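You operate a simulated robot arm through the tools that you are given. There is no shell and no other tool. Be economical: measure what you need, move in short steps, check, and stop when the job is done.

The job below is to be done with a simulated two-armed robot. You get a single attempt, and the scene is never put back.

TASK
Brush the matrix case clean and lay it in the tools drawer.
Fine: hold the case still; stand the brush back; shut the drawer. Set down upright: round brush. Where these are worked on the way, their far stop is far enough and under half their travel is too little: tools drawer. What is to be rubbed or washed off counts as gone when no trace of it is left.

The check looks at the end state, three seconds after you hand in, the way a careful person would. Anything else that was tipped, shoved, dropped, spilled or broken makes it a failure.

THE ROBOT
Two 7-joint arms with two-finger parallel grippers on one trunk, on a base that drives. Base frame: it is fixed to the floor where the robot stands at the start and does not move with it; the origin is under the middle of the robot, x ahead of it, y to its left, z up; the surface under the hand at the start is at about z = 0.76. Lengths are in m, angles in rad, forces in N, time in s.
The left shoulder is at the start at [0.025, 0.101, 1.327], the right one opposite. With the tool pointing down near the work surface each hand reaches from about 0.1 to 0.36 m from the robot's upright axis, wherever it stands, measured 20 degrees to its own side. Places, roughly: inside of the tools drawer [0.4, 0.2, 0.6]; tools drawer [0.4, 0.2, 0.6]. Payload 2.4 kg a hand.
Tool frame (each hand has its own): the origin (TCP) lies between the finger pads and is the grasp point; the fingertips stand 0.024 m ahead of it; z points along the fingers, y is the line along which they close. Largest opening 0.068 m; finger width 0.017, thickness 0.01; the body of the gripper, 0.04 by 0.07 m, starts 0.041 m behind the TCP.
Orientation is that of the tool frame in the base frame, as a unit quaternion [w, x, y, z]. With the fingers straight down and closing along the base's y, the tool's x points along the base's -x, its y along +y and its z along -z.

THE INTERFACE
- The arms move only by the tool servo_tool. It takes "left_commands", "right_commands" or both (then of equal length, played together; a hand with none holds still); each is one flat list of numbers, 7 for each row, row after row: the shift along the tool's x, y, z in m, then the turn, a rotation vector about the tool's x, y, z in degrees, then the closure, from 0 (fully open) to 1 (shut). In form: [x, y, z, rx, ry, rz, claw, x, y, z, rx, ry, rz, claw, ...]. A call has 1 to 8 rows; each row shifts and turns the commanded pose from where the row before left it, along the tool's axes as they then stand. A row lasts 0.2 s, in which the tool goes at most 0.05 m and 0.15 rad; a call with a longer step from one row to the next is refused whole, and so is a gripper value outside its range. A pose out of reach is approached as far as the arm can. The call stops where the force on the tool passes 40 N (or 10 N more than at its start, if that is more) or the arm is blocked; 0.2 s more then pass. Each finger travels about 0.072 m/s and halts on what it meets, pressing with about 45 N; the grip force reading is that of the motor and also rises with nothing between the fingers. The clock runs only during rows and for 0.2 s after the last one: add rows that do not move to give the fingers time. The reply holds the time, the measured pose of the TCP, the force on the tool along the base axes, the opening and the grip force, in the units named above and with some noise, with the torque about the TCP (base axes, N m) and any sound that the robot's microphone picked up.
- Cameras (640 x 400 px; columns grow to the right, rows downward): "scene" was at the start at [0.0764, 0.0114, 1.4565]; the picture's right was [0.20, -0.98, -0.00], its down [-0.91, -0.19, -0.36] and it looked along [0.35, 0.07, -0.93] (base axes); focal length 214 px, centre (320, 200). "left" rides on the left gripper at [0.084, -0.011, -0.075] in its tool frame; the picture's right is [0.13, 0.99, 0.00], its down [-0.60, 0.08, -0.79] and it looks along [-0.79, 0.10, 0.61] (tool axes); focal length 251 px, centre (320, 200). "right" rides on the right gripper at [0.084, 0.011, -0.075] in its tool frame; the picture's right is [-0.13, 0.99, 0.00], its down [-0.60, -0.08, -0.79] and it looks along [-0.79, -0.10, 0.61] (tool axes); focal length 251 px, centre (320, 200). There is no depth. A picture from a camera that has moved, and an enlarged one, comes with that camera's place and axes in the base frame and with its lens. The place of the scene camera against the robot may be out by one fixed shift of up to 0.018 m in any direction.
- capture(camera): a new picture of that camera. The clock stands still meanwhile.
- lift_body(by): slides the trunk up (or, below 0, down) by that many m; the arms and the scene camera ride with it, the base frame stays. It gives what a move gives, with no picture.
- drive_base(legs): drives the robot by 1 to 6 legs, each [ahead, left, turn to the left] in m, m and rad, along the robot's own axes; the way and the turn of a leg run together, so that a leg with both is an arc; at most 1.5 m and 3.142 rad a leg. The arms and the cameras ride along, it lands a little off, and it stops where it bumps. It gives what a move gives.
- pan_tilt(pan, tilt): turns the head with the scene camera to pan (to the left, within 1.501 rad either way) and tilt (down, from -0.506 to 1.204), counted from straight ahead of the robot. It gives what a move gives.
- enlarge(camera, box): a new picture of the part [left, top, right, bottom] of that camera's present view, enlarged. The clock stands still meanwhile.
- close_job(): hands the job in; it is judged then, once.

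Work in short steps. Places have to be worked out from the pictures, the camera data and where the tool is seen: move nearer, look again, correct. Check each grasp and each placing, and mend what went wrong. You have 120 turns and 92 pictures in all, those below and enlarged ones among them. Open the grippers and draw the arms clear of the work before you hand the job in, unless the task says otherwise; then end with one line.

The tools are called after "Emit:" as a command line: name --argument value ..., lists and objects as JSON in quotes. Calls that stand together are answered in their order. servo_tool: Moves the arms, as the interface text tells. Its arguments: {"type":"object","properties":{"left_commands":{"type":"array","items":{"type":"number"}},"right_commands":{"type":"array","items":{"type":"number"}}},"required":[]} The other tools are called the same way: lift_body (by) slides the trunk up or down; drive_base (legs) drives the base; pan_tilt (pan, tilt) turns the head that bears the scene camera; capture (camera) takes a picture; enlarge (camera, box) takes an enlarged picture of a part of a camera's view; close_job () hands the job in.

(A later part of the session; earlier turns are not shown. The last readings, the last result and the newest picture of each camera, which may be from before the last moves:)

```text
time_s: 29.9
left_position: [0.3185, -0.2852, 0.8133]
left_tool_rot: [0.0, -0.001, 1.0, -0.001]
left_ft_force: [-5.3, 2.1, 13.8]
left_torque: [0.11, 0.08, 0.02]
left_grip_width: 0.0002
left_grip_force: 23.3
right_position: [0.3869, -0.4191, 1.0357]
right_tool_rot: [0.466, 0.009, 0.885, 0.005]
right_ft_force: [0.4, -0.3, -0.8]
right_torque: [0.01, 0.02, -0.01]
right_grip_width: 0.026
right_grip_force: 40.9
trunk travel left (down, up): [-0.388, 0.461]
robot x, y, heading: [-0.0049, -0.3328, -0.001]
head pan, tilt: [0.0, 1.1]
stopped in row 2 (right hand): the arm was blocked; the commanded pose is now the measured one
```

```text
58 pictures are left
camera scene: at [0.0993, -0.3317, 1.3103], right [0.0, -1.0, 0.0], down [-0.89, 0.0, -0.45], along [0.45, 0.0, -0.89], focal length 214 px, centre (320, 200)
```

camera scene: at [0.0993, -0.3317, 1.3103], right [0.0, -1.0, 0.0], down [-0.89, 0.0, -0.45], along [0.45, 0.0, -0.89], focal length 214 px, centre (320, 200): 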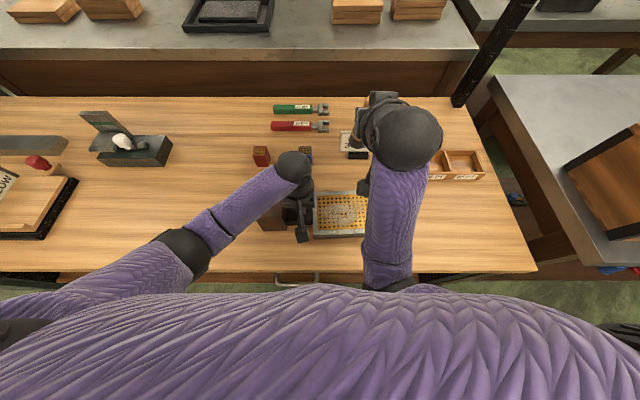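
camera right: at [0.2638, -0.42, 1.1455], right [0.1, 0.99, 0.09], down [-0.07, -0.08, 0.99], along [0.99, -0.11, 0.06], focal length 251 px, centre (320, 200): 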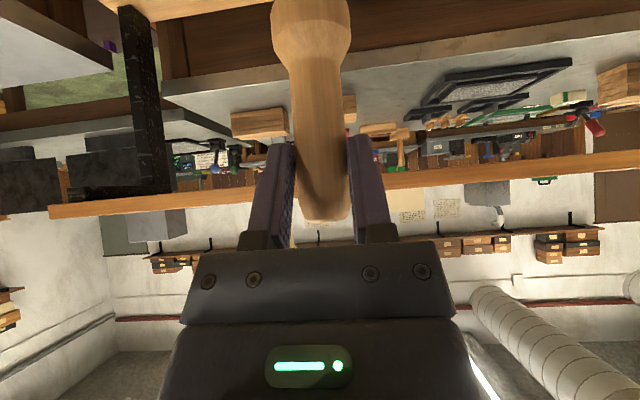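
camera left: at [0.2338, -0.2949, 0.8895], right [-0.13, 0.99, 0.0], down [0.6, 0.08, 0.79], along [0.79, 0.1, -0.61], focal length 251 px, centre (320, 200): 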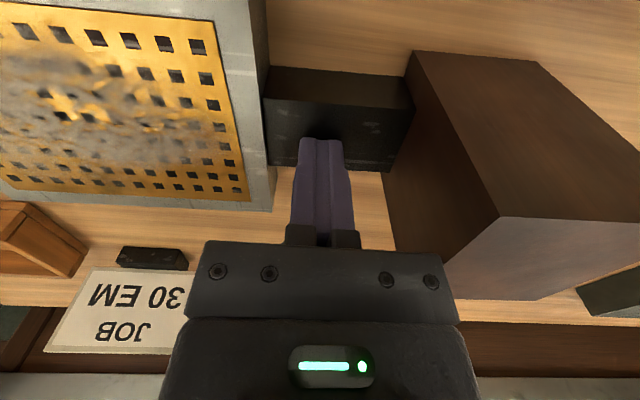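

The right arm can't pull back this near to the body. I'll raise the left hand, straighten the right pitch, and drive the base back 0.12 so the work is farther out.

Emit:
servo_tool --left_commands '[0, 0, -0.04, 0, 0, 0, 1, 0, 0, -0.04, 0, 0, 0, 1, 0, 0, -0.04, 0, 0, 0, 1]' --right_commands '[0, 0, 0, 0, 5.2, 0, 0.8, 0, 0, 0, 0, 5.2, 0, 0.8, 0, 0, 0, 0, 5.2, 0, 0.8]'

Emit:
drive_base --legs '[[-0.12, 0, 0]]'

```text
time_s: 30.7
left_position: [0.3191, -0.2845, 0.9331]
left_tool_rot: [-0.002, -0.001, 1.0, 0.0]
left_ft_force: [0.0, -0.4, 0.3]
left_torque: [0.05, 0.0, 0.01]
left_grip_width: 0.0
left_grip_force: 23.2
right_position: [0.3869, -0.4183, 1.034]
right_tool_rot: [0.339, 0.009, 0.941, 0.007]
right_ft_force: [-0.2, 0.1, -0.4]
right_torque: [-0.03, -0.01, 0.02]
right_grip_width: 0.0258
right_grip_force: 41.2
trunk travel left (down, up): [-0.388, 0.461]
robot x, y, heading: [0.0007, -0.3322, 0.001]
head pan, tilt: [0.0, 1.1]
```

```text
time_s: 31.9
left_position: [0.1995, -0.2847, 0.9324]
left_tool_rot: [-0.001, 0.0, 1.0, -0.001]
left_ft_force: [0.1, -0.1, -0.2]
left_torque: [0.0, -0.01, -0.04]
left_grip_width: 0.0002
left_grip_force: 23.4
right_position: [0.2672, -0.418, 1.0333]
right_tool_rot: [0.34, 0.008, 0.94, 0.007]
right_ft_force: [0.0, -0.5, -0.8]
right_torque: [-0.01, 0.0, 0.04]
right_grip_width: 0.0262
right_grip_force: 40.9
trunk travel left (down, up): [-0.388, 0.461]
robot x, y, heading: [-0.1169, -0.3345, 0.007]
head pan, tilt: [0.0, 1.1]
```

Bring the left hand forward again with a 20° forward pitch for reach, and the right hand down toward the case.

Emit:
servo_tool --left_commands '[-0.03, 0, 0, 0, -6.7, 0, 1, -0.03, 0, 0.003, 0, -6.7, 0, 1, -0.03, 0, 0.007, 0, -6.6, 0, 1, -0.02, 0, 0.007, 0, 0, 0, 1]' --right_commands '[0.0064, 0, 0.0077, 0, 0, 0, 0.8, 0.0064, 0, 0.0077, 0, 0, 0, 0.8, 0, 0, 0, 0, 0, 0, 0.8, 0, 0, 0, 0, 0, 0, 0.8]'

```text
time_s: 32.9
left_position: [0.3131, -0.2828, 0.9333]
left_tool_rot: [0.173, 0.001, 0.985, 0.0]
left_ft_force: [-0.6, 0.1, -0.2]
left_torque: [0.01, -0.01, 0.01]
left_grip_width: 0.0004
left_grip_force: 23.1
right_position: [0.2669, -0.4175, 1.0139]
right_tool_rot: [0.34, 0.008, 0.94, 0.007]
right_ft_force: [-0.5, -0.1, -0.6]
right_torque: [-0.01, 0.03, 0.02]
right_grip_width: 0.0262
right_grip_force: 41.5
trunk travel left (down, up): [-0.388, 0.461]
robot x, y, heading: [-0.1206, -0.3338, 0.003]
head pan, tilt: [0.0, 1.1]
```

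Emit:
servo_tool --left_commands '[0.014, 0, 0.035, 0, 0, 0, 1, 0.014, 0, 0.035, 0, 0, 0, 1, 0.014, 0, 0.034, 0, 0, 0, 1, 0, 0, 0, 0, 0, 0, 1]' --right_commands '[0.0058, 0.0048, 0.0273, 0, 0, 0, 0.8, 0.0058, 0.0048, 0.0273, 0, 0, 0, 0.8, 0.0058, 0.0048, 0.0273, 0, 0, 0, 0.8, 0, 0, 0, 0, 0, 0, 0.8]'

Emit:
capture --camera "scene"

Emit:
capture --camera "left"

```text
time_s: 33.9
left_position: [0.3067, -0.2838, 0.8209]
left_tool_rot: [0.173, 0.0, 0.985, -0.001]
left_ft_force: [0.2, 0.5, 0.8]
left_torque: [-0.02, 0.01, -0.02]
left_grip_width: 0.0
left_grip_force: 23.4
right_position: [0.3054, -0.4007, 0.939]
right_tool_rot: [0.34, 0.008, 0.94, 0.007]
right_ft_force: [0.1, -0.4, -1.0]
right_torque: [0.03, 0.01, 0.02]
right_grip_width: 0.0262
right_grip_force: 41.6
trunk travel left (down, up): [-0.388, 0.461]
robot x, y, heading: [-0.1214, -0.3329, 0.002]
head pan, tilt: [0.0, 1.1]
```

```text
57 pictures are left
camera scene: at [-0.0183, -0.3321, 1.3103], right [0.0, -1.0, 0.0], down [-0.89, 0.0, -0.45], along [0.45, 0.0, -0.89], focal length 214 px, centre (320, 200)
```

scene: 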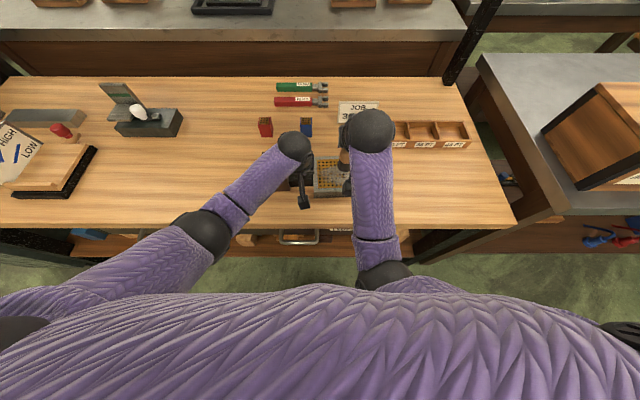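

```text
56 pictures are left
camera left: at [0.2022, -0.2936, 0.8626], right [-0.12, 0.99, -0.04], down [0.3, 0.08, 0.95], along [0.95, 0.1, -0.31], focal length 251 px, centre (320, 200)
```

left: 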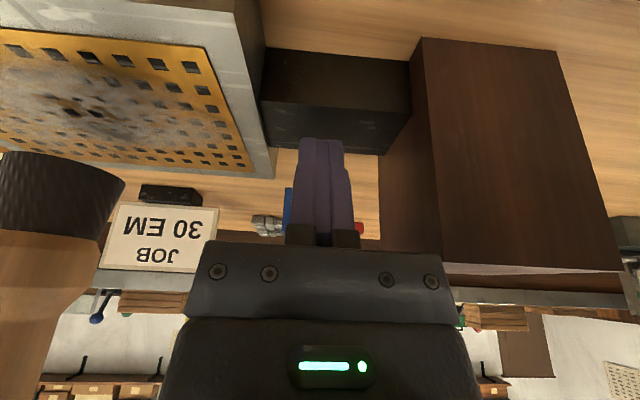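

Brush bottom is at about (0.318, −0.40, 0.814), diameter ~0.05. Press the left tip onto the tang.

Emit:
servo_tool --left_commands '[0.002, 0, 0.0055, 0, 0, 0, 1, 0.001, 0, 0.002, 0, 0, 0, 1, 0.0005, 0, 0.0015, 0, 0, 0, 1]'

```text
time_s: 34.8
left_position: [0.3084, -0.2847, 0.8155]
left_tool_rot: [0.178, 0.001, 0.984, -0.002]
left_ft_force: [-5.1, 1.8, 21.2]
left_torque: [0.05, 0.11, -0.08]
left_grip_width: 0.0
left_grip_force: 23.3
right_position: [0.3054, -0.4011, 0.9417]
right_tool_rot: [0.34, 0.009, 0.94, 0.007]
right_ft_force: [0.2, 0.2, -0.5]
right_torque: [0.0, 0.0, 0.01]
right_grip_width: 0.0257
right_grip_force: 41.4
trunk travel left (down, up): [-0.388, 0.461]
robot x, y, heading: [-0.1198, -0.3336, 0.004]
head pan, tilt: [0.0, 1.1]
stopped in row 3 (left hand): the force on the tool passed its limit at 43 N (the readings are from after the stop); the commanded pose is now the measured one
```

Held with ~21 N. Lower the brush to contact.

Emit:
servo_tool --right_commands '[0.0102, 0, 0.0123, 0, 0, 0, 0.8, 0.0013, 0, 0.0015, 0, 0, 0, 0.8, 0.0013, 0, 0.0015, 0, 0, 0, 0.8]'

```text
time_s: 35.6
left_position: [0.3088, -0.285, 0.8162]
left_tool_rot: [0.179, -0.001, 0.984, -0.001]
left_ft_force: [1.7, 1.7, 33.1]
left_torque: [0.05, -0.03, -0.13]
left_grip_width: 0.0002
left_grip_force: 23.9
right_position: [0.3059, -0.4033, 0.923]
right_tool_rot: [0.341, 0.008, 0.94, 0.006]
right_ft_force: [-0.4, -1.0, -0.6]
right_torque: [0.01, 0.01, -0.02]
right_grip_width: 0.0264
right_grip_force: 41.7
trunk travel left (down, up): [-0.388, 0.461]
robot x, y, heading: [-0.1201, -0.3298, -0.001]
head pan, tilt: [0.0, 1.1]
```

Emit:
servo_tool --right_commands '[0.0013, 0, 0.0015, 0, 0, 0, 0.8, 0.0013, 0, 0.0015, 0, 0, 0, 0.8]'

Emit:
enlarge --camera "left" --box '[0, 20, 260, 240]'

```text
time_s: 36.2
left_position: [0.3096, -0.2853, 0.8142]
left_tool_rot: [0.178, 0.0, 0.984, -0.002]
left_ft_force: [5.1, 1.2, 40.1]
left_torque: [0.04, -0.14, -0.07]
left_grip_width: 0.0002
left_grip_force: 23.6
right_position: [0.307, -0.4018, 0.9203]
right_tool_rot: [0.343, 0.009, 0.939, 0.005]
right_ft_force: [0.2, -0.7, -0.6]
right_torque: [0.02, -0.03, 0.0]
right_grip_width: 0.026
right_grip_force: 41.4
trunk travel left (down, up): [-0.388, 0.461]
robot x, y, heading: [-0.1199, -0.3325, -0.002]
head pan, tilt: [0.0, 1.1]
```

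```text
1.82 times, centred on (130, 130) of left
camera zoom: at [0.2034, -0.294, 0.8564], right [-0.12, 0.99, -0.05], down [0.29, 0.08, 0.95], along [0.95, 0.1, -0.29], focal length 457 px, centre (666, 327)
```

zoom: 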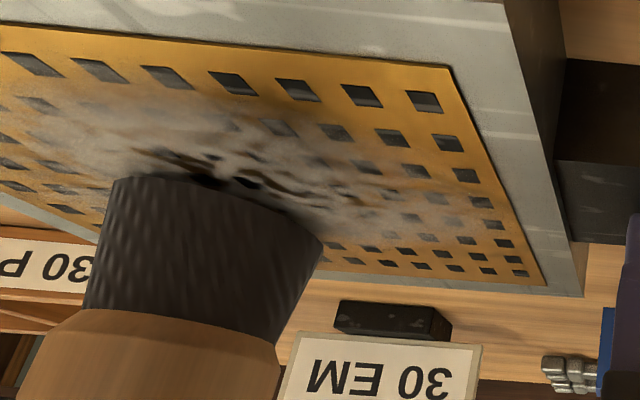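

Nearly touching. Ease the left a little and lower the brush further in 2 mm steps.

Emit:
servo_tool --right_commands '[0.0013, 0, 0.0015, 0, 0, 0, 0.8, 0.0013, 0, 0.0015, 0, 0, 0, 0.8]' --left_commands '[-0.0003, 0, -0.0008, 0, 0, 0, 1, 0, 0, 0, 0, 0, 0, 1]'

Emit:
servo_tool --right_commands '[0.0013, 0, 0.0015, 0, 0, 0, 0.8, 0.0006, 0, 0.0008, 0, 0, 0, 0.8]'

```text
time_s: 36.8
left_position: [0.3085, -0.2854, 0.8154]
left_tool_rot: [0.178, -0.001, 0.984, -0.001]
left_ft_force: [9.7, -0.1, 34.3]
left_torque: [-0.03, -0.28, 0.0]
left_grip_width: 0.0
left_grip_force: 23.9
right_position: [0.3089, -0.4026, 0.9162]
right_tool_rot: [0.345, 0.007, 0.938, 0.006]
right_ft_force: [0.2, -0.7, -1.0]
right_torque: [0.01, 0.01, 0.03]
right_grip_width: 0.026
right_grip_force: 41.0
trunk travel left (down, up): [-0.388, 0.461]
robot x, y, heading: [-0.1183, -0.3331, 0.001]
head pan, tilt: [0.0, 1.1]
```

```text
time_s: 37.4
left_position: [0.3096, -0.2852, 0.8165]
left_tool_rot: [0.177, -0.001, 0.984, -0.001]
left_ft_force: [11.1, -3.5, 28.5]
left_torque: [-0.07, -0.35, -0.03]
left_grip_width: 0.0
left_grip_force: 23.6
right_position: [0.3091, -0.4037, 0.9137]
right_tool_rot: [0.347, 0.007, 0.938, 0.005]
right_ft_force: [0.6, 0.2, 16.9]
right_torque: [-0.22, -0.2, 0.02]
right_grip_width: 0.0263
right_grip_force: 41.3
trunk travel left (down, up): [-0.388, 0.461]
robot x, y, heading: [-0.1186, -0.3338, 0.006]
head pan, tilt: [0.0, 1.1]
```

Contact at TCP z≈0.914. Now a test stroke along x.

Emit:
servo_tool --right_commands '[-0.013, 0, 0.011, 0, 0, 0, 0.8, 0.013, 0, -0.011, 0, 0, 0, 0.8, 0.0173, 0, -0.0147, 0, 0, 0, 0.8, -0.0173, 0, 0.0147, 0, 0, 0, 0.8]'

Emit:
enlarge --camera "left" --box '[0, 0, 280, 240]'

```text
time_s: 37.7
left_position: [0.3068, -0.2852, 0.8156]
left_tool_rot: [0.177, -0.001, 0.984, -0.002]
left_ft_force: [-6.0, 2.4, 18.4]
left_torque: [0.06, 0.13, -0.06]
left_grip_width: 0.0003
left_grip_force: 23.7
right_position: [0.3095, -0.4013, 0.9132]
right_tool_rot: [0.348, 0.006, 0.938, 0.003]
right_ft_force: [-1.6, -2.1, 9.3]
right_torque: [-0.24, 0.07, 0.0]
right_grip_width: 0.0263
right_grip_force: 41.4
trunk travel left (down, up): [-0.388, 0.461]
robot x, y, heading: [-0.1191, -0.3283, 0.001]
head pan, tilt: [0.0, 1.1]
stopped in row 1 (right hand): the force on the tool passed its limit at 42 N (the readings are from after the stop); the commanded pose is now the measured one
```

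```text
1.67 times, centred on (140, 120) of left
camera zoom: at [0.202, -0.2937, 0.8568], right [-0.12, 0.99, -0.05], down [0.29, 0.08, 0.95], along [0.95, 0.1, -0.3], focal length 419 px, centre (620, 333)
```

zoom: 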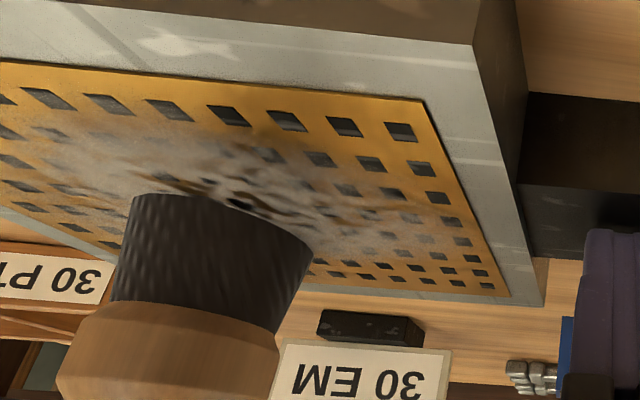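

Too firm; raise the brush ~1.5 mm and stroke more slowly.

Emit:
servo_tool --right_commands '[-0.001, 0, -0.0012, 0, 0, 0, 0.8, -0.0076, 0, 0.0065, 0, 0, 0, 0.8, -0.0076, 0, 0.0065, 0, 0, 0, 0.8, 0.0076, 0, -0.0065, 0, 0, 0, 0.8, 0.0076, 0, -0.0065, 0, 0, 0, 0.8]'

Emit:
enlarge --camera "left" --box '[0, 0, 280, 240]'

```text
time_s: 38.9
left_position: [0.3072, -0.2836, 0.8159]
left_tool_rot: [0.177, 0.0, 0.984, -0.002]
left_ft_force: [-5.1, 1.6, 33.2]
left_torque: [0.06, 0.11, 0.0]
left_grip_width: 0.0
left_grip_force: 23.6
right_position: [0.3104, -0.4034, 0.9144]
right_tool_rot: [0.347, 0.005, 0.938, 0.005]
right_ft_force: [-0.8, 0.2, -0.4]
right_torque: [-0.02, 0.02, -0.03]
right_grip_width: 0.0262
right_grip_force: 40.5
trunk travel left (down, up): [-0.388, 0.461]
robot x, y, heading: [-0.1191, -0.3366, -0.001]
head pan, tilt: [0.0, 1.1]
```

```text
1.67 times, centred on (140, 120) of left
camera zoom: at [0.202, -0.2937, 0.8568], right [-0.12, 0.99, -0.05], down [0.29, 0.08, 0.95], along [0.95, 0.1, -0.3], focal length 419 px, centre (620, 333)
```

zoom: 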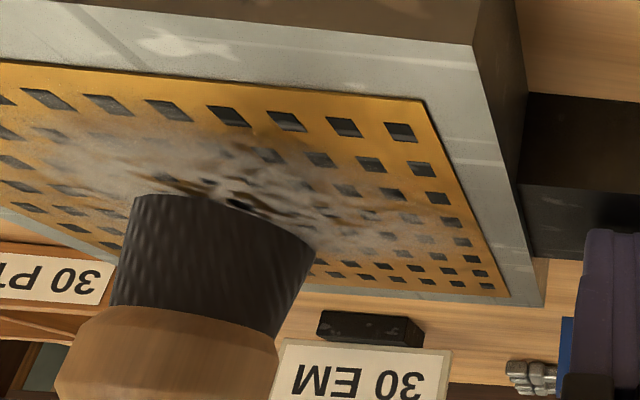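

No contact at that height. Lower ~1 mm and stroke.

Emit:
servo_tool --right_commands '[0.0007, 0, 0.0008, 0, 0, 0, 0.8, -0.0076, 0, 0.0065, 0, 0, 0, 0.8, -0.0076, 0, 0.0065, 0, 0, 0, 0.8, 0.0076, 0, -0.0065, 0, 0, 0, 0.8, 0.0076, 0, -0.0065, 0, 0, 0, 0.8, 0.0076, 0, -0.0065, 0, 0, 0, 0.8, 0.0076, 0, -0.0065, 0, 0, 0, 0.8]'

Emit:
enlarge --camera "left" --box '[0, 0, 280, 240]'

```text
time_s: 40.5
left_position: [0.3069, -0.2848, 0.8152]
left_tool_rot: [0.177, -0.001, 0.984, -0.002]
left_ft_force: [-0.2, 1.0, 40.4]
left_torque: [0.04, -0.01, -0.01]
left_grip_width: 0.0002
left_grip_force: 23.6
right_position: [0.3037, -0.4079, 0.93]
right_tool_rot: [0.368, 0.007, 0.93, -0.005]
right_ft_force: [0.0, 0.6, 0.1]
right_torque: [0.05, 0.05, 0.02]
right_grip_width: 0.026
right_grip_force: 41.1
trunk travel left (down, up): [-0.388, 0.461]
robot x, y, heading: [-0.1186, -0.3327, 0.002]
head pan, tilt: [0.0, 1.1]
```

```text
1.67 times, centred on (140, 120) of left
camera zoom: at [0.202, -0.2938, 0.8568], right [-0.12, 0.99, -0.05], down [0.29, 0.08, 0.95], along [0.95, 0.1, -0.3], focal length 419 px, centre (620, 333)
```

zoom: 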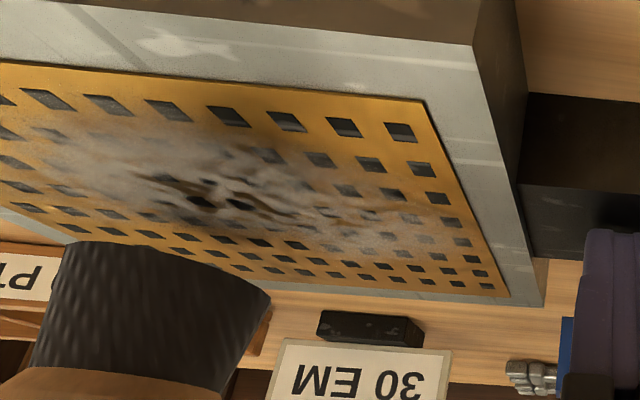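

The right arm folds to its limit when pulled back. I'll lift both hands, back off another 0.07, and pitch the left to about 38° for reach.

Emit:
servo_tool --left_commands '[-0.0137, 0, -0.0376, 0, 0, 0, 1, -0.0137, 0, -0.0376, 0, 0, 0, 1, -0.0137, 0, -0.0376, 0, 0, 0, 1]' --right_commands '[-0.013, 0, -0.0153, 0, 2, 0, 0.8, -0.013, 0, -0.0153, 0, 2, 0, 0.8, -0.013, 0, -0.0153, 0, 0, 0, 0.8]'

Emit:
drive_base --legs '[[-0.07, 0, 0]]'

Emit:
servo_tool --left_commands '[-0.024, 0, 0.009, 0, -6, 0, 1, -0.024, 0, 0.009, 0, -6, 0, 1, -0.01, 0, 0.004, 0, -6, 0, 1, 0, 0, 0, 0, 0, 0, 1]'

```text
time_s: 41.3
left_position: [0.3084, -0.2832, 0.9332]
left_tool_rot: [0.173, 0.0, 0.985, -0.001]
left_ft_force: [-0.3, 0.1, -0.4]
left_torque: [-0.02, -0.01, 0.01]
left_grip_width: 0.0
left_grip_force: 23.9
right_position: [0.2927, -0.4048, 0.9723]
right_tool_rot: [0.312, 0.005, 0.95, 0.001]
right_ft_force: [0.9, 0.3, -0.3]
right_torque: [0.0, -0.01, 0.0]
right_grip_width: 0.0261
right_grip_force: 41.7
trunk travel left (down, up): [-0.388, 0.461]
robot x, y, heading: [-0.1198, -0.332, -0.002]
head pan, tilt: [0.0, 1.1]
```

```text
time_s: 42.3
left_position: [0.2377, -0.2837, 0.9339]
left_tool_rot: [0.175, 0.0, 0.985, -0.001]
left_ft_force: [-0.3, 0.2, 0.2]
left_torque: [0.01, 0.0, 0.04]
left_grip_width: 0.0
left_grip_force: 23.3
right_position: [0.2237, -0.4025, 0.9731]
right_tool_rot: [0.313, 0.006, 0.95, 0.003]
right_ft_force: [-0.4, 0.1, -0.5]
right_torque: [-0.03, 0.03, -0.02]
right_grip_width: 0.0258
right_grip_force: 41.2
trunk travel left (down, up): [-0.388, 0.461]
robot x, y, heading: [-0.1907, -0.3356, 0.002]
head pan, tilt: [0.0, 1.1]
```

```text
time_s: 43.3
left_position: [0.3003, -0.2839, 0.9376]
left_tool_rot: [0.327, -0.001, 0.945, -0.001]
left_ft_force: [0.4, 0.4, -1.0]
left_torque: [0.0, -0.01, -0.01]
left_grip_width: 0.0
left_grip_force: 23.7
right_position: [0.2234, -0.404, 0.9723]
right_tool_rot: [0.313, 0.006, 0.95, 0.004]
right_ft_force: [0.3, -0.1, -0.9]
right_torque: [-0.01, -0.01, 0.01]
right_grip_width: 0.0262
right_grip_force: 41.1
trunk travel left (down, up): [-0.388, 0.461]
robot x, y, heading: [-0.1924, -0.328, -0.002]
head pan, tilt: [0.0, 1.1]
```

Emit:
servo_tool --left_commands '[0.0247, 0, 0.0314, 0, 0, 0, 1, 0.0247, 0, 0.0314, 0, 0, 0, 1, 0.0247, 0, 0.0314, 0, 0, 0, 1, 0, 0, 0, 0, 0, 0, 1]' --right_commands '[-0.0135, 0, 0.025, 0, -3.5, 0, 0.8, -0.0135, 0, 0.025, 0, 0, 0, 0.8, -0.0135, 0, 0.025, 0, 0, 0, 0.8, 0, 0, 0, 0, 0, 0, 0.8]'

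Emit:
enlarge --camera "left" --box '[0, 0, 420, 260]'

```text
time_s: 44.3
left_position: [0.3021, -0.2841, 0.8175]
left_tool_rot: [0.326, -0.001, 0.945, -0.001]
left_ft_force: [-0.7, 0.5, -0.3]
left_torque: [0.01, 0.03, 0.04]
left_grip_width: 0.0002
left_grip_force: 23.6
right_position: [0.3024, -0.4031, 0.9397]
right_tool_rot: [0.342, 0.006, 0.94, 0.002]
right_ft_force: [-0.8, -0.8, -0.6]
right_torque: [0.03, 0.02, 0.01]
right_grip_width: 0.0262
right_grip_force: 40.8
trunk travel left (down, up): [-0.388, 0.461]
robot x, y, heading: [-0.19, -0.3333, -0.001]
head pan, tilt: [0.0, 1.1]
```

```text
1.52 times, centred on (210, 130) of left
camera zoom: at [0.1872, -0.2928, 0.8253], right [-0.1, 0.99, -0.08], down [-0.01, 0.08, 1.0], along [0.99, 0.1, 0.01], focal length 383 px, centre (488, 307)
```

zoom: 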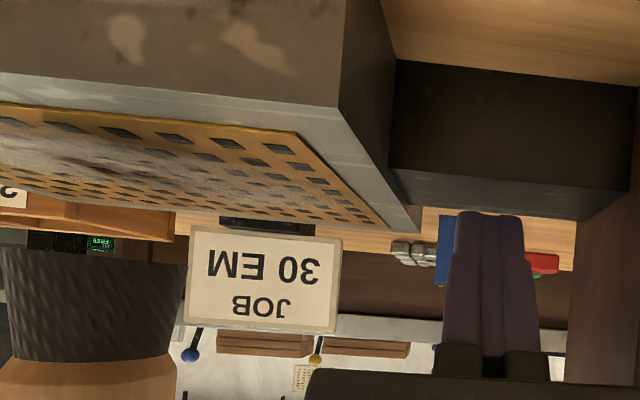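

Good low view; the brush is level. Press the left tip down, then lower the brush.

Emit:
servo_tool --left_commands '[0.0037, 0, 0.0047, 0, 0, 0, 1, 0.0012, 0, 0.0016, 0, 0, 0, 1, 0.0006, 0, 0.0008, 0, 0, 0, 1]' --right_commands '[0.0058, 0, 0.0139, 0, 0, 0, 0.8, 0.0013, 0, 0.0015, 0, 0, 0, 0.8, 0.0013, 0, 0.0015, 0, 0, 0, 0.8]'

```text
time_s: 45.3
left_position: [0.3027, -0.2852, 0.8136]
left_tool_rot: [0.334, 0.0, 0.942, -0.003]
left_ft_force: [-0.5, 0.8, 14.9]
left_torque: [0.04, -0.13, 0.04]
left_grip_width: 0.0
left_grip_force: 23.9
right_position: [0.3074, -0.4038, 0.9212]
right_tool_rot: [0.342, 0.006, 0.94, 0.002]
right_ft_force: [0.0, -0.6, -1.3]
right_torque: [0.01, 0.02, -0.02]
right_grip_width: 0.026
right_grip_force: 40.9
trunk travel left (down, up): [-0.388, 0.461]
robot x, y, heading: [-0.1931, -0.3326, -0.001]
head pan, tilt: [0.0, 1.1]
stopped in row 3 (left hand): the force on the tool passed its limit at 41 N (the readings are from after the stop); the commanded pose is now the measured one
```

Emit:
servo_tool --right_commands '[0.0032, 0, 0.0038, 0, 0, 0, 0.8, 0.0006, 0, 0.0008, 0, 0, 0, 0.8]'

Emit:
servo_tool --right_commands '[0.0006, 0, 0.0008, 0, 0, 0, 0.8]'

```text
time_s: 45.9
left_position: [0.3029, -0.2842, 0.8146]
left_tool_rot: [0.333, -0.001, 0.943, -0.002]
left_ft_force: [5.9, 0.5, 22.4]
left_torque: [0.04, -0.35, -0.06]
left_grip_width: 0.0001
left_grip_force: 23.7
right_position: [0.3054, -0.4031, 0.9175]
right_tool_rot: [0.343, 0.005, 0.939, 0.003]
right_ft_force: [0.6, -0.8, -0.9]
right_torque: [0.0, 0.01, -0.03]
right_grip_width: 0.0261
right_grip_force: 41.2
trunk travel left (down, up): [-0.388, 0.461]
robot x, y, heading: [-0.19, -0.3344, 0.0]
head pan, tilt: [0.0, 1.1]
```

```text
time_s: 46.3
left_position: [0.3022, -0.284, 0.8138]
left_tool_rot: [0.332, 0.0, 0.943, -0.002]
left_ft_force: [9.9, 0.9, 26.8]
left_torque: [0.01, -0.42, -0.05]
left_grip_width: 0.0
left_grip_force: 23.3
right_position: [0.3068, -0.4033, 0.9142]
right_tool_rot: [0.342, 0.006, 0.94, 0.003]
right_ft_force: [-0.2, -0.6, -0.3]
right_torque: [0.02, 0.01, 0.01]
right_grip_width: 0.0262
right_grip_force: 41.8
trunk travel left (down, up): [-0.388, 0.461]
robot x, y, heading: [-0.1888, -0.3347, -0.002]
head pan, tilt: [0.0, 1.1]
```

Emit:
servo_tool --right_commands '[0.0006, 0, 0.0008, 0, 0, 0, 0.8]'

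Emit:
enlarge --camera "left" --box '[0, 40, 280, 240]'

```text
time_s: 46.7
left_position: [0.3025, -0.2841, 0.8149]
left_tool_rot: [0.333, -0.001, 0.943, -0.001]
left_ft_force: [12.4, 0.6, 30.1]
left_torque: [0.03, -0.56, -0.07]
left_grip_width: 0.0
left_grip_force: 23.9
right_position: [0.3053, -0.4035, 0.914]
right_tool_rot: [0.342, 0.006, 0.94, 0.003]
right_ft_force: [0.1, 0.1, -0.4]
right_torque: [0.01, 0.02, 0.03]
right_grip_width: 0.026
right_grip_force: 41.5
trunk travel left (down, up): [-0.388, 0.461]
robot x, y, heading: [-0.1917, -0.3332, 0.002]
head pan, tilt: [0.0, 1.1]
```

```text
2.00 times, centred on (140, 140) of left
camera zoom: at [0.1894, -0.2934, 0.8198], right [-0.1, 0.99, -0.08], down [-0.03, 0.08, 1.0], along [0.99, 0.1, 0.02], focal length 503 px, centre (680, 320)
```

zoom: 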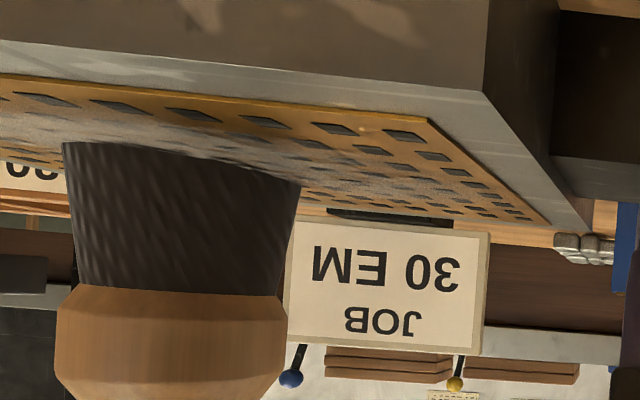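

Practically touching. Lower 0.7 mm and stroke along x in small rows.

Emit:
servo_tool --right_commands '[0.0005, 0, 0.0006, 0, 0, 0, 0.8, -0.0076, 0, 0.0064, 0, 0, 0, 0.8, -0.0076, 0, 0.0064, 0, 0, 0, 0.8, 0.0076, 0, -0.0064, 0, 0, 0, 0.8, 0.0076, 0, -0.0064, 0, 0, 0, 0.8, 0.0076, 0, -0.0064, 0, 0, 0, 0.8, 0.0076, 0, -0.0064, 0, 0, 0, 0.8]'

Emit:
enlarge --camera "left" --box '[0, 40, 280, 240]'

```text
time_s: 48.3
left_position: [0.3021, -0.2836, 0.814]
left_tool_rot: [0.333, 0.0, 0.943, -0.002]
left_ft_force: [8.8, -1.3, 30.8]
left_torque: [0.01, -0.49, -0.01]
left_grip_width: 0.0
left_grip_force: 24.2
right_position: [0.2861, -0.4032, 0.9142]
right_tool_rot: [0.343, 0.006, 0.939, 0.003]
right_ft_force: [3.6, 0.7, 8.0]
right_torque: [-0.05, -0.6, 0.07]
right_grip_width: 0.0263
right_grip_force: 41.5
trunk travel left (down, up): [-0.388, 0.461]
robot x, y, heading: [-0.186, -0.3339, 0.003]
head pan, tilt: [0.0, 1.1]
```

```text
2.00 times, centred on (140, 140) of left
camera zoom: at [0.1886, -0.2935, 0.8199], right [-0.1, 0.99, -0.08], down [-0.03, 0.08, 1.0], along [0.99, 0.1, 0.02], focal length 503 px, centre (680, 320)
```

zoom: 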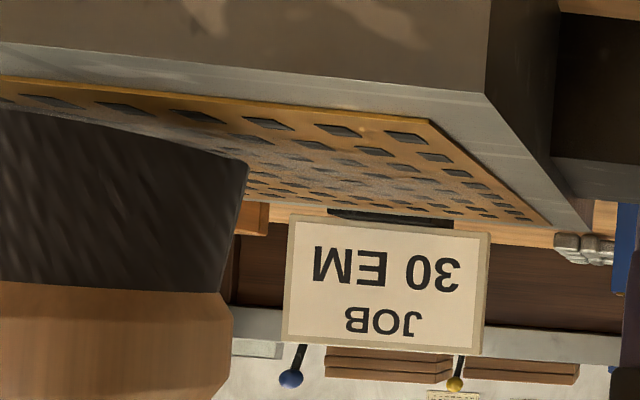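

Good contact (8 N) and the stroke goes well. Brush the lane at y≈−0.36 along x.

Emit:
servo_tool --right_commands '[0, 0.013, 0, 0, 0, 0, 0.8, 0, 0.013, 0, 0, 0, 0, 0.8, 0, 0.013, 0, 0, 0, 0, 0.8, -0.0115, 0, 0.0096, 0, 0, 0, 0.8, -0.0115, 0, 0.0096, 0, 0, 0, 0.8, -0.0115, 0, 0.0096, 0, 0, 0, 0.8]'

Emit:
enlarge --camera "left" --box '[0, 40, 280, 240]'

```text
time_s: 49.7
left_position: [0.3009, -0.2834, 0.8133]
left_tool_rot: [0.333, 0.0, 0.943, -0.001]
left_ft_force: [6.8, -0.4, 33.0]
left_torque: [-0.01, -0.43, -0.12]
left_grip_width: 0.0001
left_grip_force: 23.3
right_position: [0.3303, -0.3639, 0.9136]
right_tool_rot: [0.342, 0.006, 0.94, 0.003]
right_ft_force: [-0.3, 0.1, -0.4]
right_torque: [-0.04, 0.04, 0.04]
right_grip_width: 0.0263
right_grip_force: 41.1
trunk travel left (down, up): [-0.388, 0.461]
robot x, y, heading: [-0.188, -0.3321, 0.006]
head pan, tilt: [0.0, 1.1]
```

```text
2.00 times, centred on (140, 140) of left
camera zoom: at [0.1882, -0.2935, 0.8199], right [-0.1, 0.99, -0.08], down [-0.03, 0.08, 1.0], along [0.99, 0.1, 0.02], focal length 503 px, centre (680, 320)
```

zoom: 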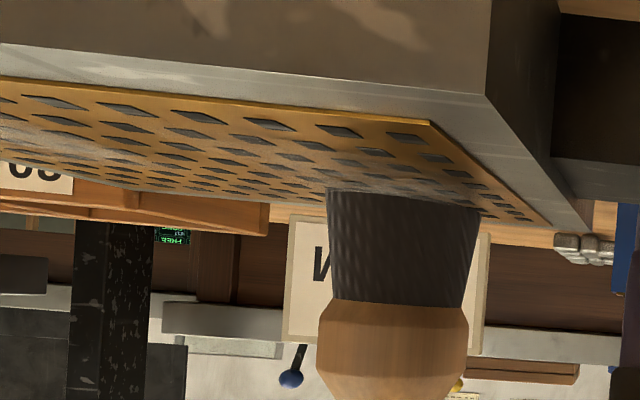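

Cleaning works. Next: down a touch, sweep back, shift one lane and sweep out.

Emit:
servo_tool --right_commands '[0.0006, 0, 0.0008, 0, 0, 0, 0.8, 0.0115, 0, -0.0096, 0, 0, 0, 0.8, 0.0115, 0, -0.0096, 0, 0, 0, 0.8, 0.0115, 0, -0.0096, 0, 0, 0, 0.8, 0, -0.018, 0, 0, 0, 0, 0.8, -0.0115, 0, 0.0096, 0, 0, 0, 0.8, -0.0115, 0, 0.0096, 0, 0, 0, 0.8, -0.0115, 0, 0.0096, 0, 0, 0, 0.8]'

Emit:
servo_tool --right_commands '[0, -0.018, 0, 0, 0, 0, 0.8, 0.0115, 0, -0.0096, 0, 0, 0, 0.8, 0.0115, 0, -0.0096, 0, 0, 0, 0.8, 0.0115, 0, -0.0096, 0, 0, 0, 0.8, 0, -0.018, 0, 0, 0, 0, 0.8, -0.0115, 0, 0.0096, 0, 0, 0, 0.8, -0.0115, 0, 0.0096, 0, 0, 0, 0.8, -0.0115, 0, 0.0096, 0, 0, 0, 0.8]'

Emit:
servo_tool --right_commands '[0, -0.018, 0, 0, 0, 0, 0.8, 0.0115, 0, -0.0096, 0, 0, 0, 0.8, 0.0115, 0, -0.0096, 0, 0, 0, 0.8, 0.0115, 0, -0.0096, 0, 0, 0, 0.8]'

Emit:
capture --camera "left"

```text
time_s: 51.5
left_position: [0.3005, -0.2833, 0.8141]
left_tool_rot: [0.333, 0.0, 0.943, -0.001]
left_ft_force: [10.7, -1.1, 26.0]
left_torque: [-0.04, -0.46, -0.04]
left_grip_width: 0.0001
left_grip_force: 23.4
right_position: [0.3305, -0.3827, 0.9141]
right_tool_rot: [0.343, 0.006, 0.939, 0.003]
right_ft_force: [-7.1, -0.4, 19.0]
right_torque: [-0.24, 0.27, -0.08]
right_grip_width: 0.026
right_grip_force: 41.3
trunk travel left (down, up): [-0.388, 0.461]
robot x, y, heading: [-0.187, -0.3326, 0.001]
head pan, tilt: [0.0, 1.1]
```

```text
time_s: 53.3
left_position: [0.2983, -0.2843, 0.8151]
left_tool_rot: [0.333, 0.0, 0.943, -0.001]
left_ft_force: [5.4, -1.0, 23.8]
left_torque: [0.03, -0.36, -0.07]
left_grip_width: 0.0003
left_grip_force: 24.1
right_position: [0.3293, -0.4198, 0.9129]
right_tool_rot: [0.343, 0.006, 0.939, 0.003]
right_ft_force: [-8.2, -0.8, 20.3]
right_torque: [-0.34, 0.36, -0.11]
right_grip_width: 0.0264
right_grip_force: 41.7
trunk travel left (down, up): [-0.388, 0.461]
robot x, y, heading: [-0.188, -0.3345, 0.005]
head pan, tilt: [0.0, 1.1]
```

```text
time_s: 54.3
left_position: [0.3013, -0.2837, 0.8135]
left_tool_rot: [0.332, 0.0, 0.943, -0.001]
left_ft_force: [-9.0, 0.3, 31.8]
left_torque: [0.02, -0.04, -0.02]
left_grip_width: 0.0
left_grip_force: 23.0
right_position: [0.2844, -0.4348, 0.9132]
right_tool_rot: [0.344, 0.005, 0.939, 0.003]
right_ft_force: [4.5, 0.3, 11.0]
right_torque: [-0.24, -0.9, 0.04]
right_grip_width: 0.026
right_grip_force: 41.1
trunk travel left (down, up): [-0.388, 0.461]
robot x, y, heading: [-0.1878, -0.3303, -0.001]
head pan, tilt: [0.0, 1.1]
```

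```text
47 pictures are left
camera left: at [0.1866, -0.2931, 0.82], right [-0.1, 0.99, -0.08], down [-0.03, 0.08, 1.0], along [0.99, 0.1, 0.02], focal length 251 px, centre (320, 200)
```

left: 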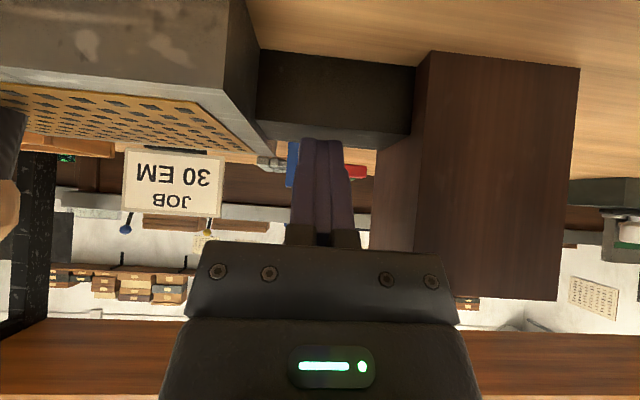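

Now cross strokes along y over three x-lanes.

Emit:
servo_tool --right_commands '[0, 0.019, 0, 0, 0, 0, 0.8, 0, 0.019, 0, 0, 0, 0, 0.8, 0, 0.019, 0, 0, 0, 0, 0.8, 0, 0.015, 0, 0, 0, 0, 0.8, -0.0153, 0, 0.0128, 0, 0, 0, 0.8, 0, -0.019, 0, 0, 0, 0, 0.8, 0, -0.019, 0, 0, 0, 0, 0.8, 0, -0.019, 0, 0, 0, 0, 0.8]'

Emit:
servo_tool --right_commands '[0, -0.019, 0, 0, 0, 0, 0.8, -0.0168, 0, 0.0141, 0, 0, 0, 0.8, 0, 0.019, 0, 0, 0, 0, 0.8, 0, 0.019, 0, 0, 0, 0, 0.8, 0, 0.019, 0, 0, 0, 0, 0.8, 0, 0.015, 0, 0, 0, 0, 0.8]'

Emit:
servo_tool --right_commands '[-0.026, 0, -0.031, 0, 0, 0, 0.8, -0.026, 0, -0.031, 0, 0, 0, 0.8, -0.02, -0.02, -0.023, 0, 0, 0, 0.8, 0, -0.03, 0, 0, 0, 0, 0.8, 0, -0.03, 0, 0, 0, 0, 0.8]'

Emit:
capture --camera "scene"

```text
time_s: 56.1
left_position: [0.2994, -0.283, 0.8142]
left_tool_rot: [0.334, 0.0, 0.943, -0.002]
left_ft_force: [-11.6, 2.0, 32.4]
left_torque: [0.01, 0.01, 0.05]
left_grip_width: 0.0002
left_grip_force: 23.4
right_position: [0.3046, -0.4218, 0.9135]
right_tool_rot: [0.344, 0.005, 0.939, 0.003]
right_ft_force: [0.0, 1.3, 0.8]
right_torque: [-0.03, -0.1, 0.0]
right_grip_width: 0.0262
right_grip_force: 41.4
trunk travel left (down, up): [-0.388, 0.461]
robot x, y, heading: [-0.1932, -0.3343, 0.002]
head pan, tilt: [0.0, 1.1]
```

```text
time_s: 57.5
left_position: [0.2993, -0.2836, 0.8135]
left_tool_rot: [0.332, 0.0, 0.943, -0.001]
left_ft_force: [-11.9, 3.9, 30.8]
left_torque: [0.06, 0.02, 0.04]
left_grip_width: 0.0002
left_grip_force: 23.5
right_position: [0.3274, -0.3684, 0.9136]
right_tool_rot: [0.343, 0.005, 0.939, 0.003]
right_ft_force: [0.7, -0.1, 0.0]
right_torque: [0.01, 0.02, -0.02]
right_grip_width: 0.0261
right_grip_force: 41.6
trunk travel left (down, up): [-0.388, 0.461]
robot x, y, heading: [-0.19, -0.335, 0.005]
head pan, tilt: [0.0, 1.1]
```

```text
time_s: 58.7
left_position: [0.2998, -0.2831, 0.8136]
left_tool_rot: [0.333, 0.0, 0.943, -0.001]
left_ft_force: [-10.3, 1.8, 29.9]
left_torque: [0.01, 0.0, 0.02]
left_grip_width: 0.0
left_grip_force: 23.7
right_position: [0.3257, -0.4503, 1.0245]
right_tool_rot: [0.342, 0.006, 0.94, 0.001]
right_ft_force: [1.2, -0.1, -0.6]
right_torque: [-0.02, 0.01, -0.02]
right_grip_width: 0.0258
right_grip_force: 41.1
trunk travel left (down, up): [-0.388, 0.461]
robot x, y, heading: [-0.1926, -0.3287, -0.002]
head pan, tilt: [0.0, 1.1]
```

```text
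46 pictures are left
camera scene: at [-0.0926, -0.332, 1.3107], right [0.0, -1.0, 0.0], down [-0.89, 0.0, -0.46], along [0.46, 0.0, -0.89], focal length 214 px, centre (320, 200)
```

scene: 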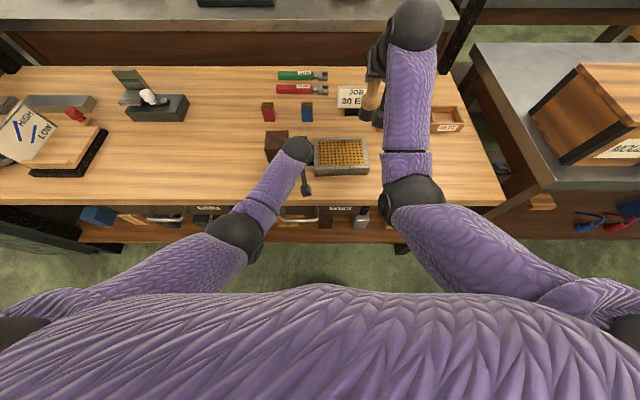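

Emit:
enlarge --camera "scene" --box '[290, 120, 390, 190]'

```text
5.71 times, centred on (340, 155) of scene
camera zoom: at [-0.0926, -0.332, 1.3107], right [0.0, -1.0, 0.0], down [-0.89, 0.0, -0.46], along [0.46, 0.0, -0.89], focal length 1226 px, centre (206, 457)
```

zoom: 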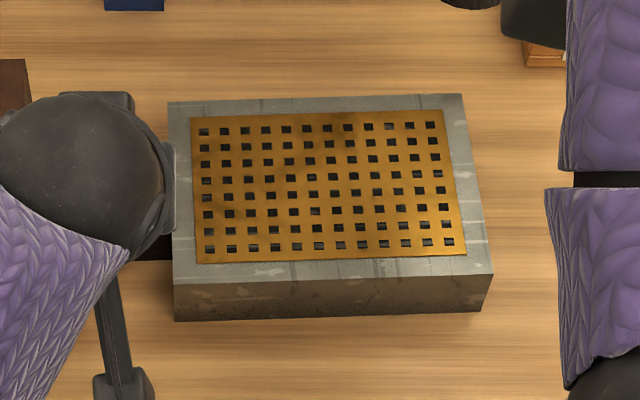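

Looks clean from afar. Lift the left hand and straighten it to inspect closely with its camera.

Emit:
servo_tool --left_commands '[-0.0248, 0, -0.0314, 0, 0, 0, 1, -0.0248, 0, -0.0314, 0, 0, 0, 1, -0.0248, 0, -0.0314, 0, 0, 0, 1, 0, 0, 0, 0, 7.8, 0, 1, 0, 0, 0, 0, 7.8, 0, 1, 0, 0, 0, 0, 7.8, 0, 1, 0, 0, 0, 0, 7.8, 0, 1, 0, 0, 0, 0, 7.8, 0, 1]'

Emit:
enlarge --camera "left" --box '[0, 0, 320, 200]'

```text
time_s: 60.5
left_position: [0.2891, -0.2808, 0.9347]
left_tool_rot: [-0.003, 0.001, 1.0, -0.001]
left_ft_force: [-0.4, 0.4, -0.2]
left_torque: [-0.02, 0.01, 0.03]
left_grip_width: 0.0001
left_grip_force: 24.0
left hand out of reach, approached as far as the arm can: row 8
right_position: [0.3297, -0.4494, 1.023]
right_tool_rot: [0.341, 0.006, 0.94, 0.003]
right_ft_force: [0.0, -0.4, -0.5]
right_torque: [0.04, 0.02, 0.01]
right_grip_width: 0.0262
right_grip_force: 41.4
trunk travel left (down, up): [-0.388, 0.461]
robot x, y, heading: [-0.1902, -0.335, 0.004]
head pan, tilt: [0.0, 1.1]
```

```text
2.00 times, centred on (160, 100) of left
camera zoom: at [0.2046, -0.29, 1.0107], right [-0.13, 0.99, 0.0], down [0.61, 0.08, 0.79], along [0.78, 0.1, -0.61], focal length 503 px, centre (640, 400)
```

zoom: 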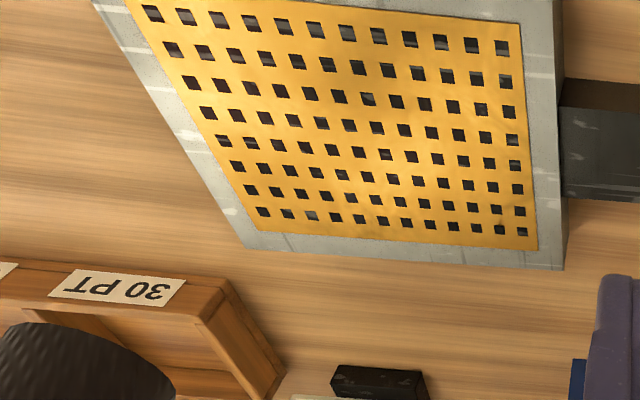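

Emit:
enlarge --camera "left" --box '[160, 0, 290, 130]'

Emit:
enlarge --camera "left" --box '[50, 0, 180, 130]'

```text
3.08 times, centred on (225, 65) of left
camera zoom: at [0.2046, -0.29, 1.0107], right [-0.13, 0.99, 0.0], down [0.61, 0.08, 0.79], along [0.78, 0.1, -0.61], focal length 774 px, centre (612, 615)
```

zoom: 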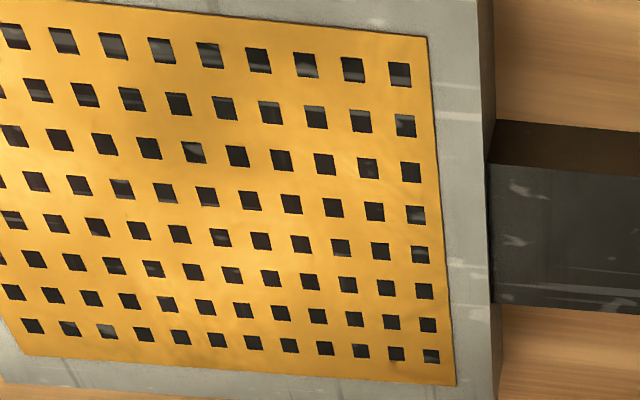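

```text
3.08 times, centred on (115, 65) of left
camera zoom: at [0.2046, -0.29, 1.0107], right [-0.13, 0.99, 0.0], down [0.61, 0.08, 0.79], along [0.78, 0.1, -0.61], focal length 774 px, centre (951, 615)
```

zoom: 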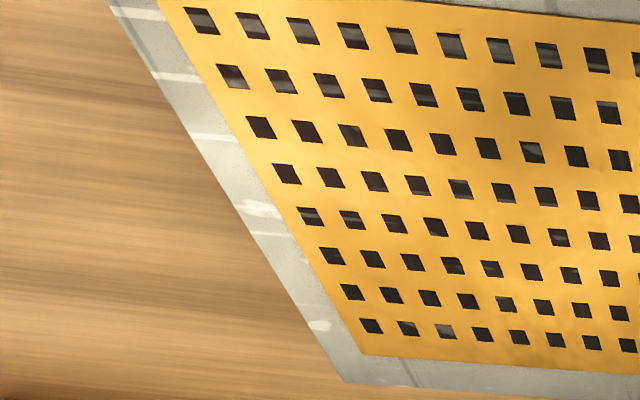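

The case is clean. Now return the brush: tuck the left hand back, then drive left and forward to where I took it.

Emit:
servo_tool --left_commands '[0.03, 0, -0.01, 0, 0, 0, 0.6, 0.03, 0, -0.01, 0, 0, 0, 0.3, 0.03, 0, -0.01, 0, 0, 0, 0, 0.02, 0, 0, 0, 0, 0, 0]'

Emit:
drive_base --legs '[[0, 0.39, 0], [0.17, 0, 0]]'

Emit:
capture --camera "right"

Emit:
capture --camera "scene"

```text
time_s: 61.2
left_position: [0.2393, -0.2838, 0.9482]
left_tool_rot: [0.001, -0.008, 1.0, -0.005]
left_ft_force: [2.6, -1.5, -1.6]
left_torque: [0.18, 0.03, 0.23]
left_grip_width: 0.068
left_grip_force: 0.1
left hand out of reach, approached as far as the arm can: row 2, 3
right_position: [0.3294, -0.4496, 1.0224]
right_tool_rot: [0.341, 0.005, 0.94, 0.003]
right_ft_force: [-0.7, 1.2, -0.9]
right_torque: [0.0, 0.03, -0.05]
right_grip_width: 0.0263
right_grip_force: 41.9
trunk travel left (down, up): [-0.388, 0.461]
robot x, y, heading: [-0.1899, -0.335, 0.0]
head pan, tilt: [0.0, 1.1]
stopped in row 3 (left hand): the force on the tool passed its limit at 86 N (the readings are from after the stop); the commanded pose is now the measured one
```

```text
time_s: 64.7
left_position: [0.4107, 0.101, 0.9483]
left_tool_rot: [0.001, -0.006, 1.0, -0.005]
left_ft_force: [8.0, -3.7, -4.4]
left_torque: [0.32, 0.16, 0.41]
left_grip_width: 0.0681
left_grip_force: 0.0
right_position: [0.5012, -0.0669, 1.0226]
right_tool_rot: [0.342, 0.007, 0.94, 0.002]
right_ft_force: [-0.3, 0.0, -1.3]
right_torque: [0.03, 0.02, 0.0]
right_grip_width: 0.0258
right_grip_force: 41.3
trunk travel left (down, up): [-0.388, 0.461]
robot x, y, heading: [-0.0171, 0.0535, -0.005]
head pan, tilt: [0.0, 1.1]
```

```text
41 pictures are left
camera right: at [0.3892, -0.0544, 1.0278], right [0.11, 0.99, 0.09], down [-0.05, -0.09, 1.0], along [0.99, -0.12, 0.04], focal length 251 px, centre (320, 200)
```

right: 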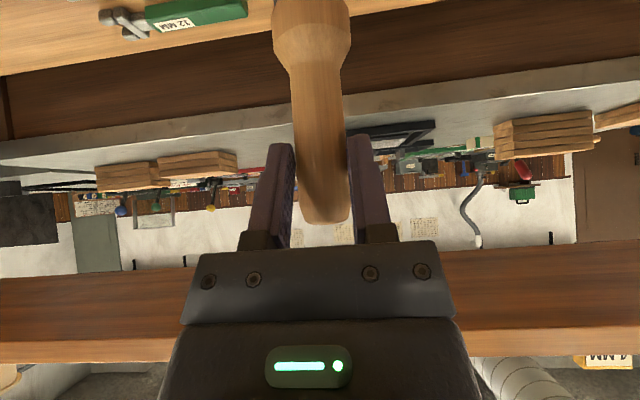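

```text
40 pictures are left
camera scene: at [0.0836, 0.0532, 1.3103], right [0.0, -1.0, 0.0], down [-0.89, 0.0, -0.45], along [0.45, 0.0, -0.89], focal length 214 px, centre (320, 200)
```

scene: 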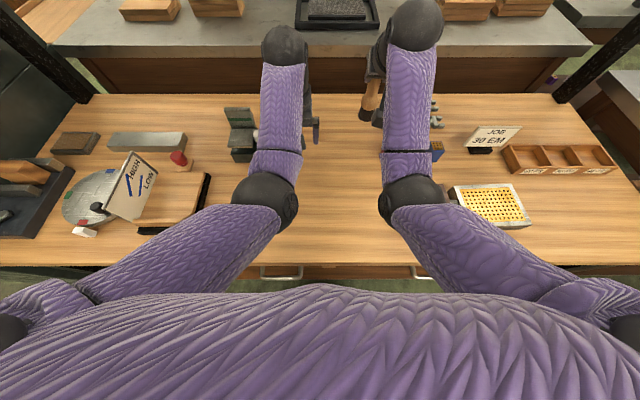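

Position the brush over its old place and go down most of the way; relieve the left slightly.

Emit:
servo_tool --right_commands '[0.0296, 0.024, -0.0247, 0, 0, 0, 0.8, 0.0257, 0, 0.0307, 0, 0, 0, 0.8, 0.0257, 0, 0.0307, 0, 0, 0, 0.8, 0.0225, 0, 0.027, 0, 0, 0, 0.8, 0, 0, 0, 0, 0, 0, 0.8]' --left_commands '[-0.01, 0, -0.005, 0, 0, 0, 0, 0, 0, 0, 0, 0, 0, 0, 0, 0, 0, 0, 0, 0, 0, 0, 0, 0, 0, 0, 0, 0, 0, 0, 0, 0, 0, 0, 0]'

Emit:
capture --camera "right"

Emit:
capture --camera "left"

```text
time_s: 65.9
left_position: [0.4206, 0.1016, 0.9544]
left_tool_rot: [0.001, -0.006, 1.0, -0.005]
left_ft_force: [-0.4, 0.3, -0.1]
left_torque: [-0.02, -0.01, 0.0]
left_grip_width: 0.0677
left_grip_force: 0.0
right_position: [0.4633, -0.0412, 0.907]
right_tool_rot: [0.342, 0.008, 0.94, 0.002]
right_ft_force: [0.1, 0.1, -0.3]
right_torque: [-0.01, -0.01, -0.04]
right_grip_width: 0.0257
right_grip_force: 41.4
trunk travel left (down, up): [-0.388, 0.461]
robot x, y, heading: [-0.0196, 0.055, -0.002]
head pan, tilt: [0.0, 1.1]
```

```text
39 pictures are left
camera right: at [0.3523, -0.0284, 0.9128], right [0.11, 0.99, 0.09], down [-0.05, -0.09, 0.99], along [0.99, -0.12, 0.04], focal length 251 px, centre (320, 200)
```

right: 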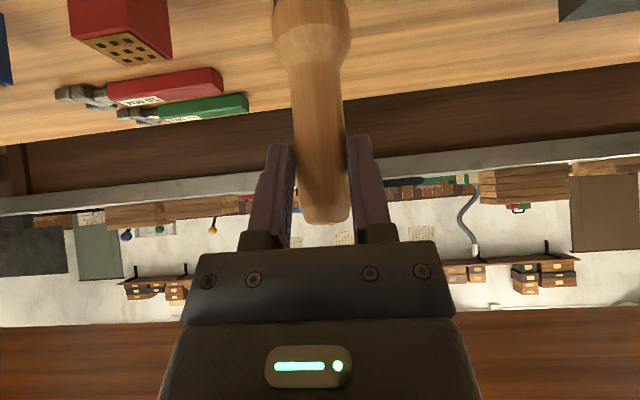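

```text
38 pictures are left
camera left: at [0.3363, 0.0916, 1.0294], right [-0.14, 0.99, -0.01], down [0.6, 0.09, 0.79], along [0.79, 0.11, -0.61], focal length 251 px, centre (320, 200)
```

left: 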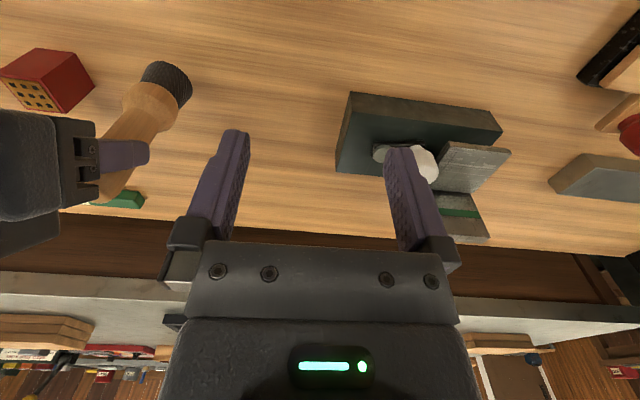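

Lower the brush onto the bench gently.

Emit:
servo_tool --right_commands '[0.0129, 0, 0.0153, 0, 0, 0, 0.8, 0.0013, 0, 0.0015, 0, 0, 0, 0.8, 0.0013, 0, 0.0015, 0, 0, 0, 0.8]'

```text
time_s: 66.7
left_position: [0.4209, 0.1023, 0.9539]
left_tool_rot: [0.001, -0.006, 1.0, -0.005]
left_ft_force: [0.0, 0.4, -0.3]
left_torque: [0.02, 0.01, -0.04]
left_grip_width: 0.0678
left_grip_force: 0.0
right_position: [0.4628, -0.0405, 0.8841]
right_tool_rot: [0.342, 0.008, 0.94, 0.001]
right_ft_force: [-0.4, 0.6, -0.1]
right_torque: [0.01, 0.03, 0.03]
right_grip_width: 0.026
right_grip_force: 41.1
trunk travel left (down, up): [-0.388, 0.461]
robot x, y, heading: [-0.0183, 0.0522, -0.006]
head pan, tilt: [0.0, 1.1]
```

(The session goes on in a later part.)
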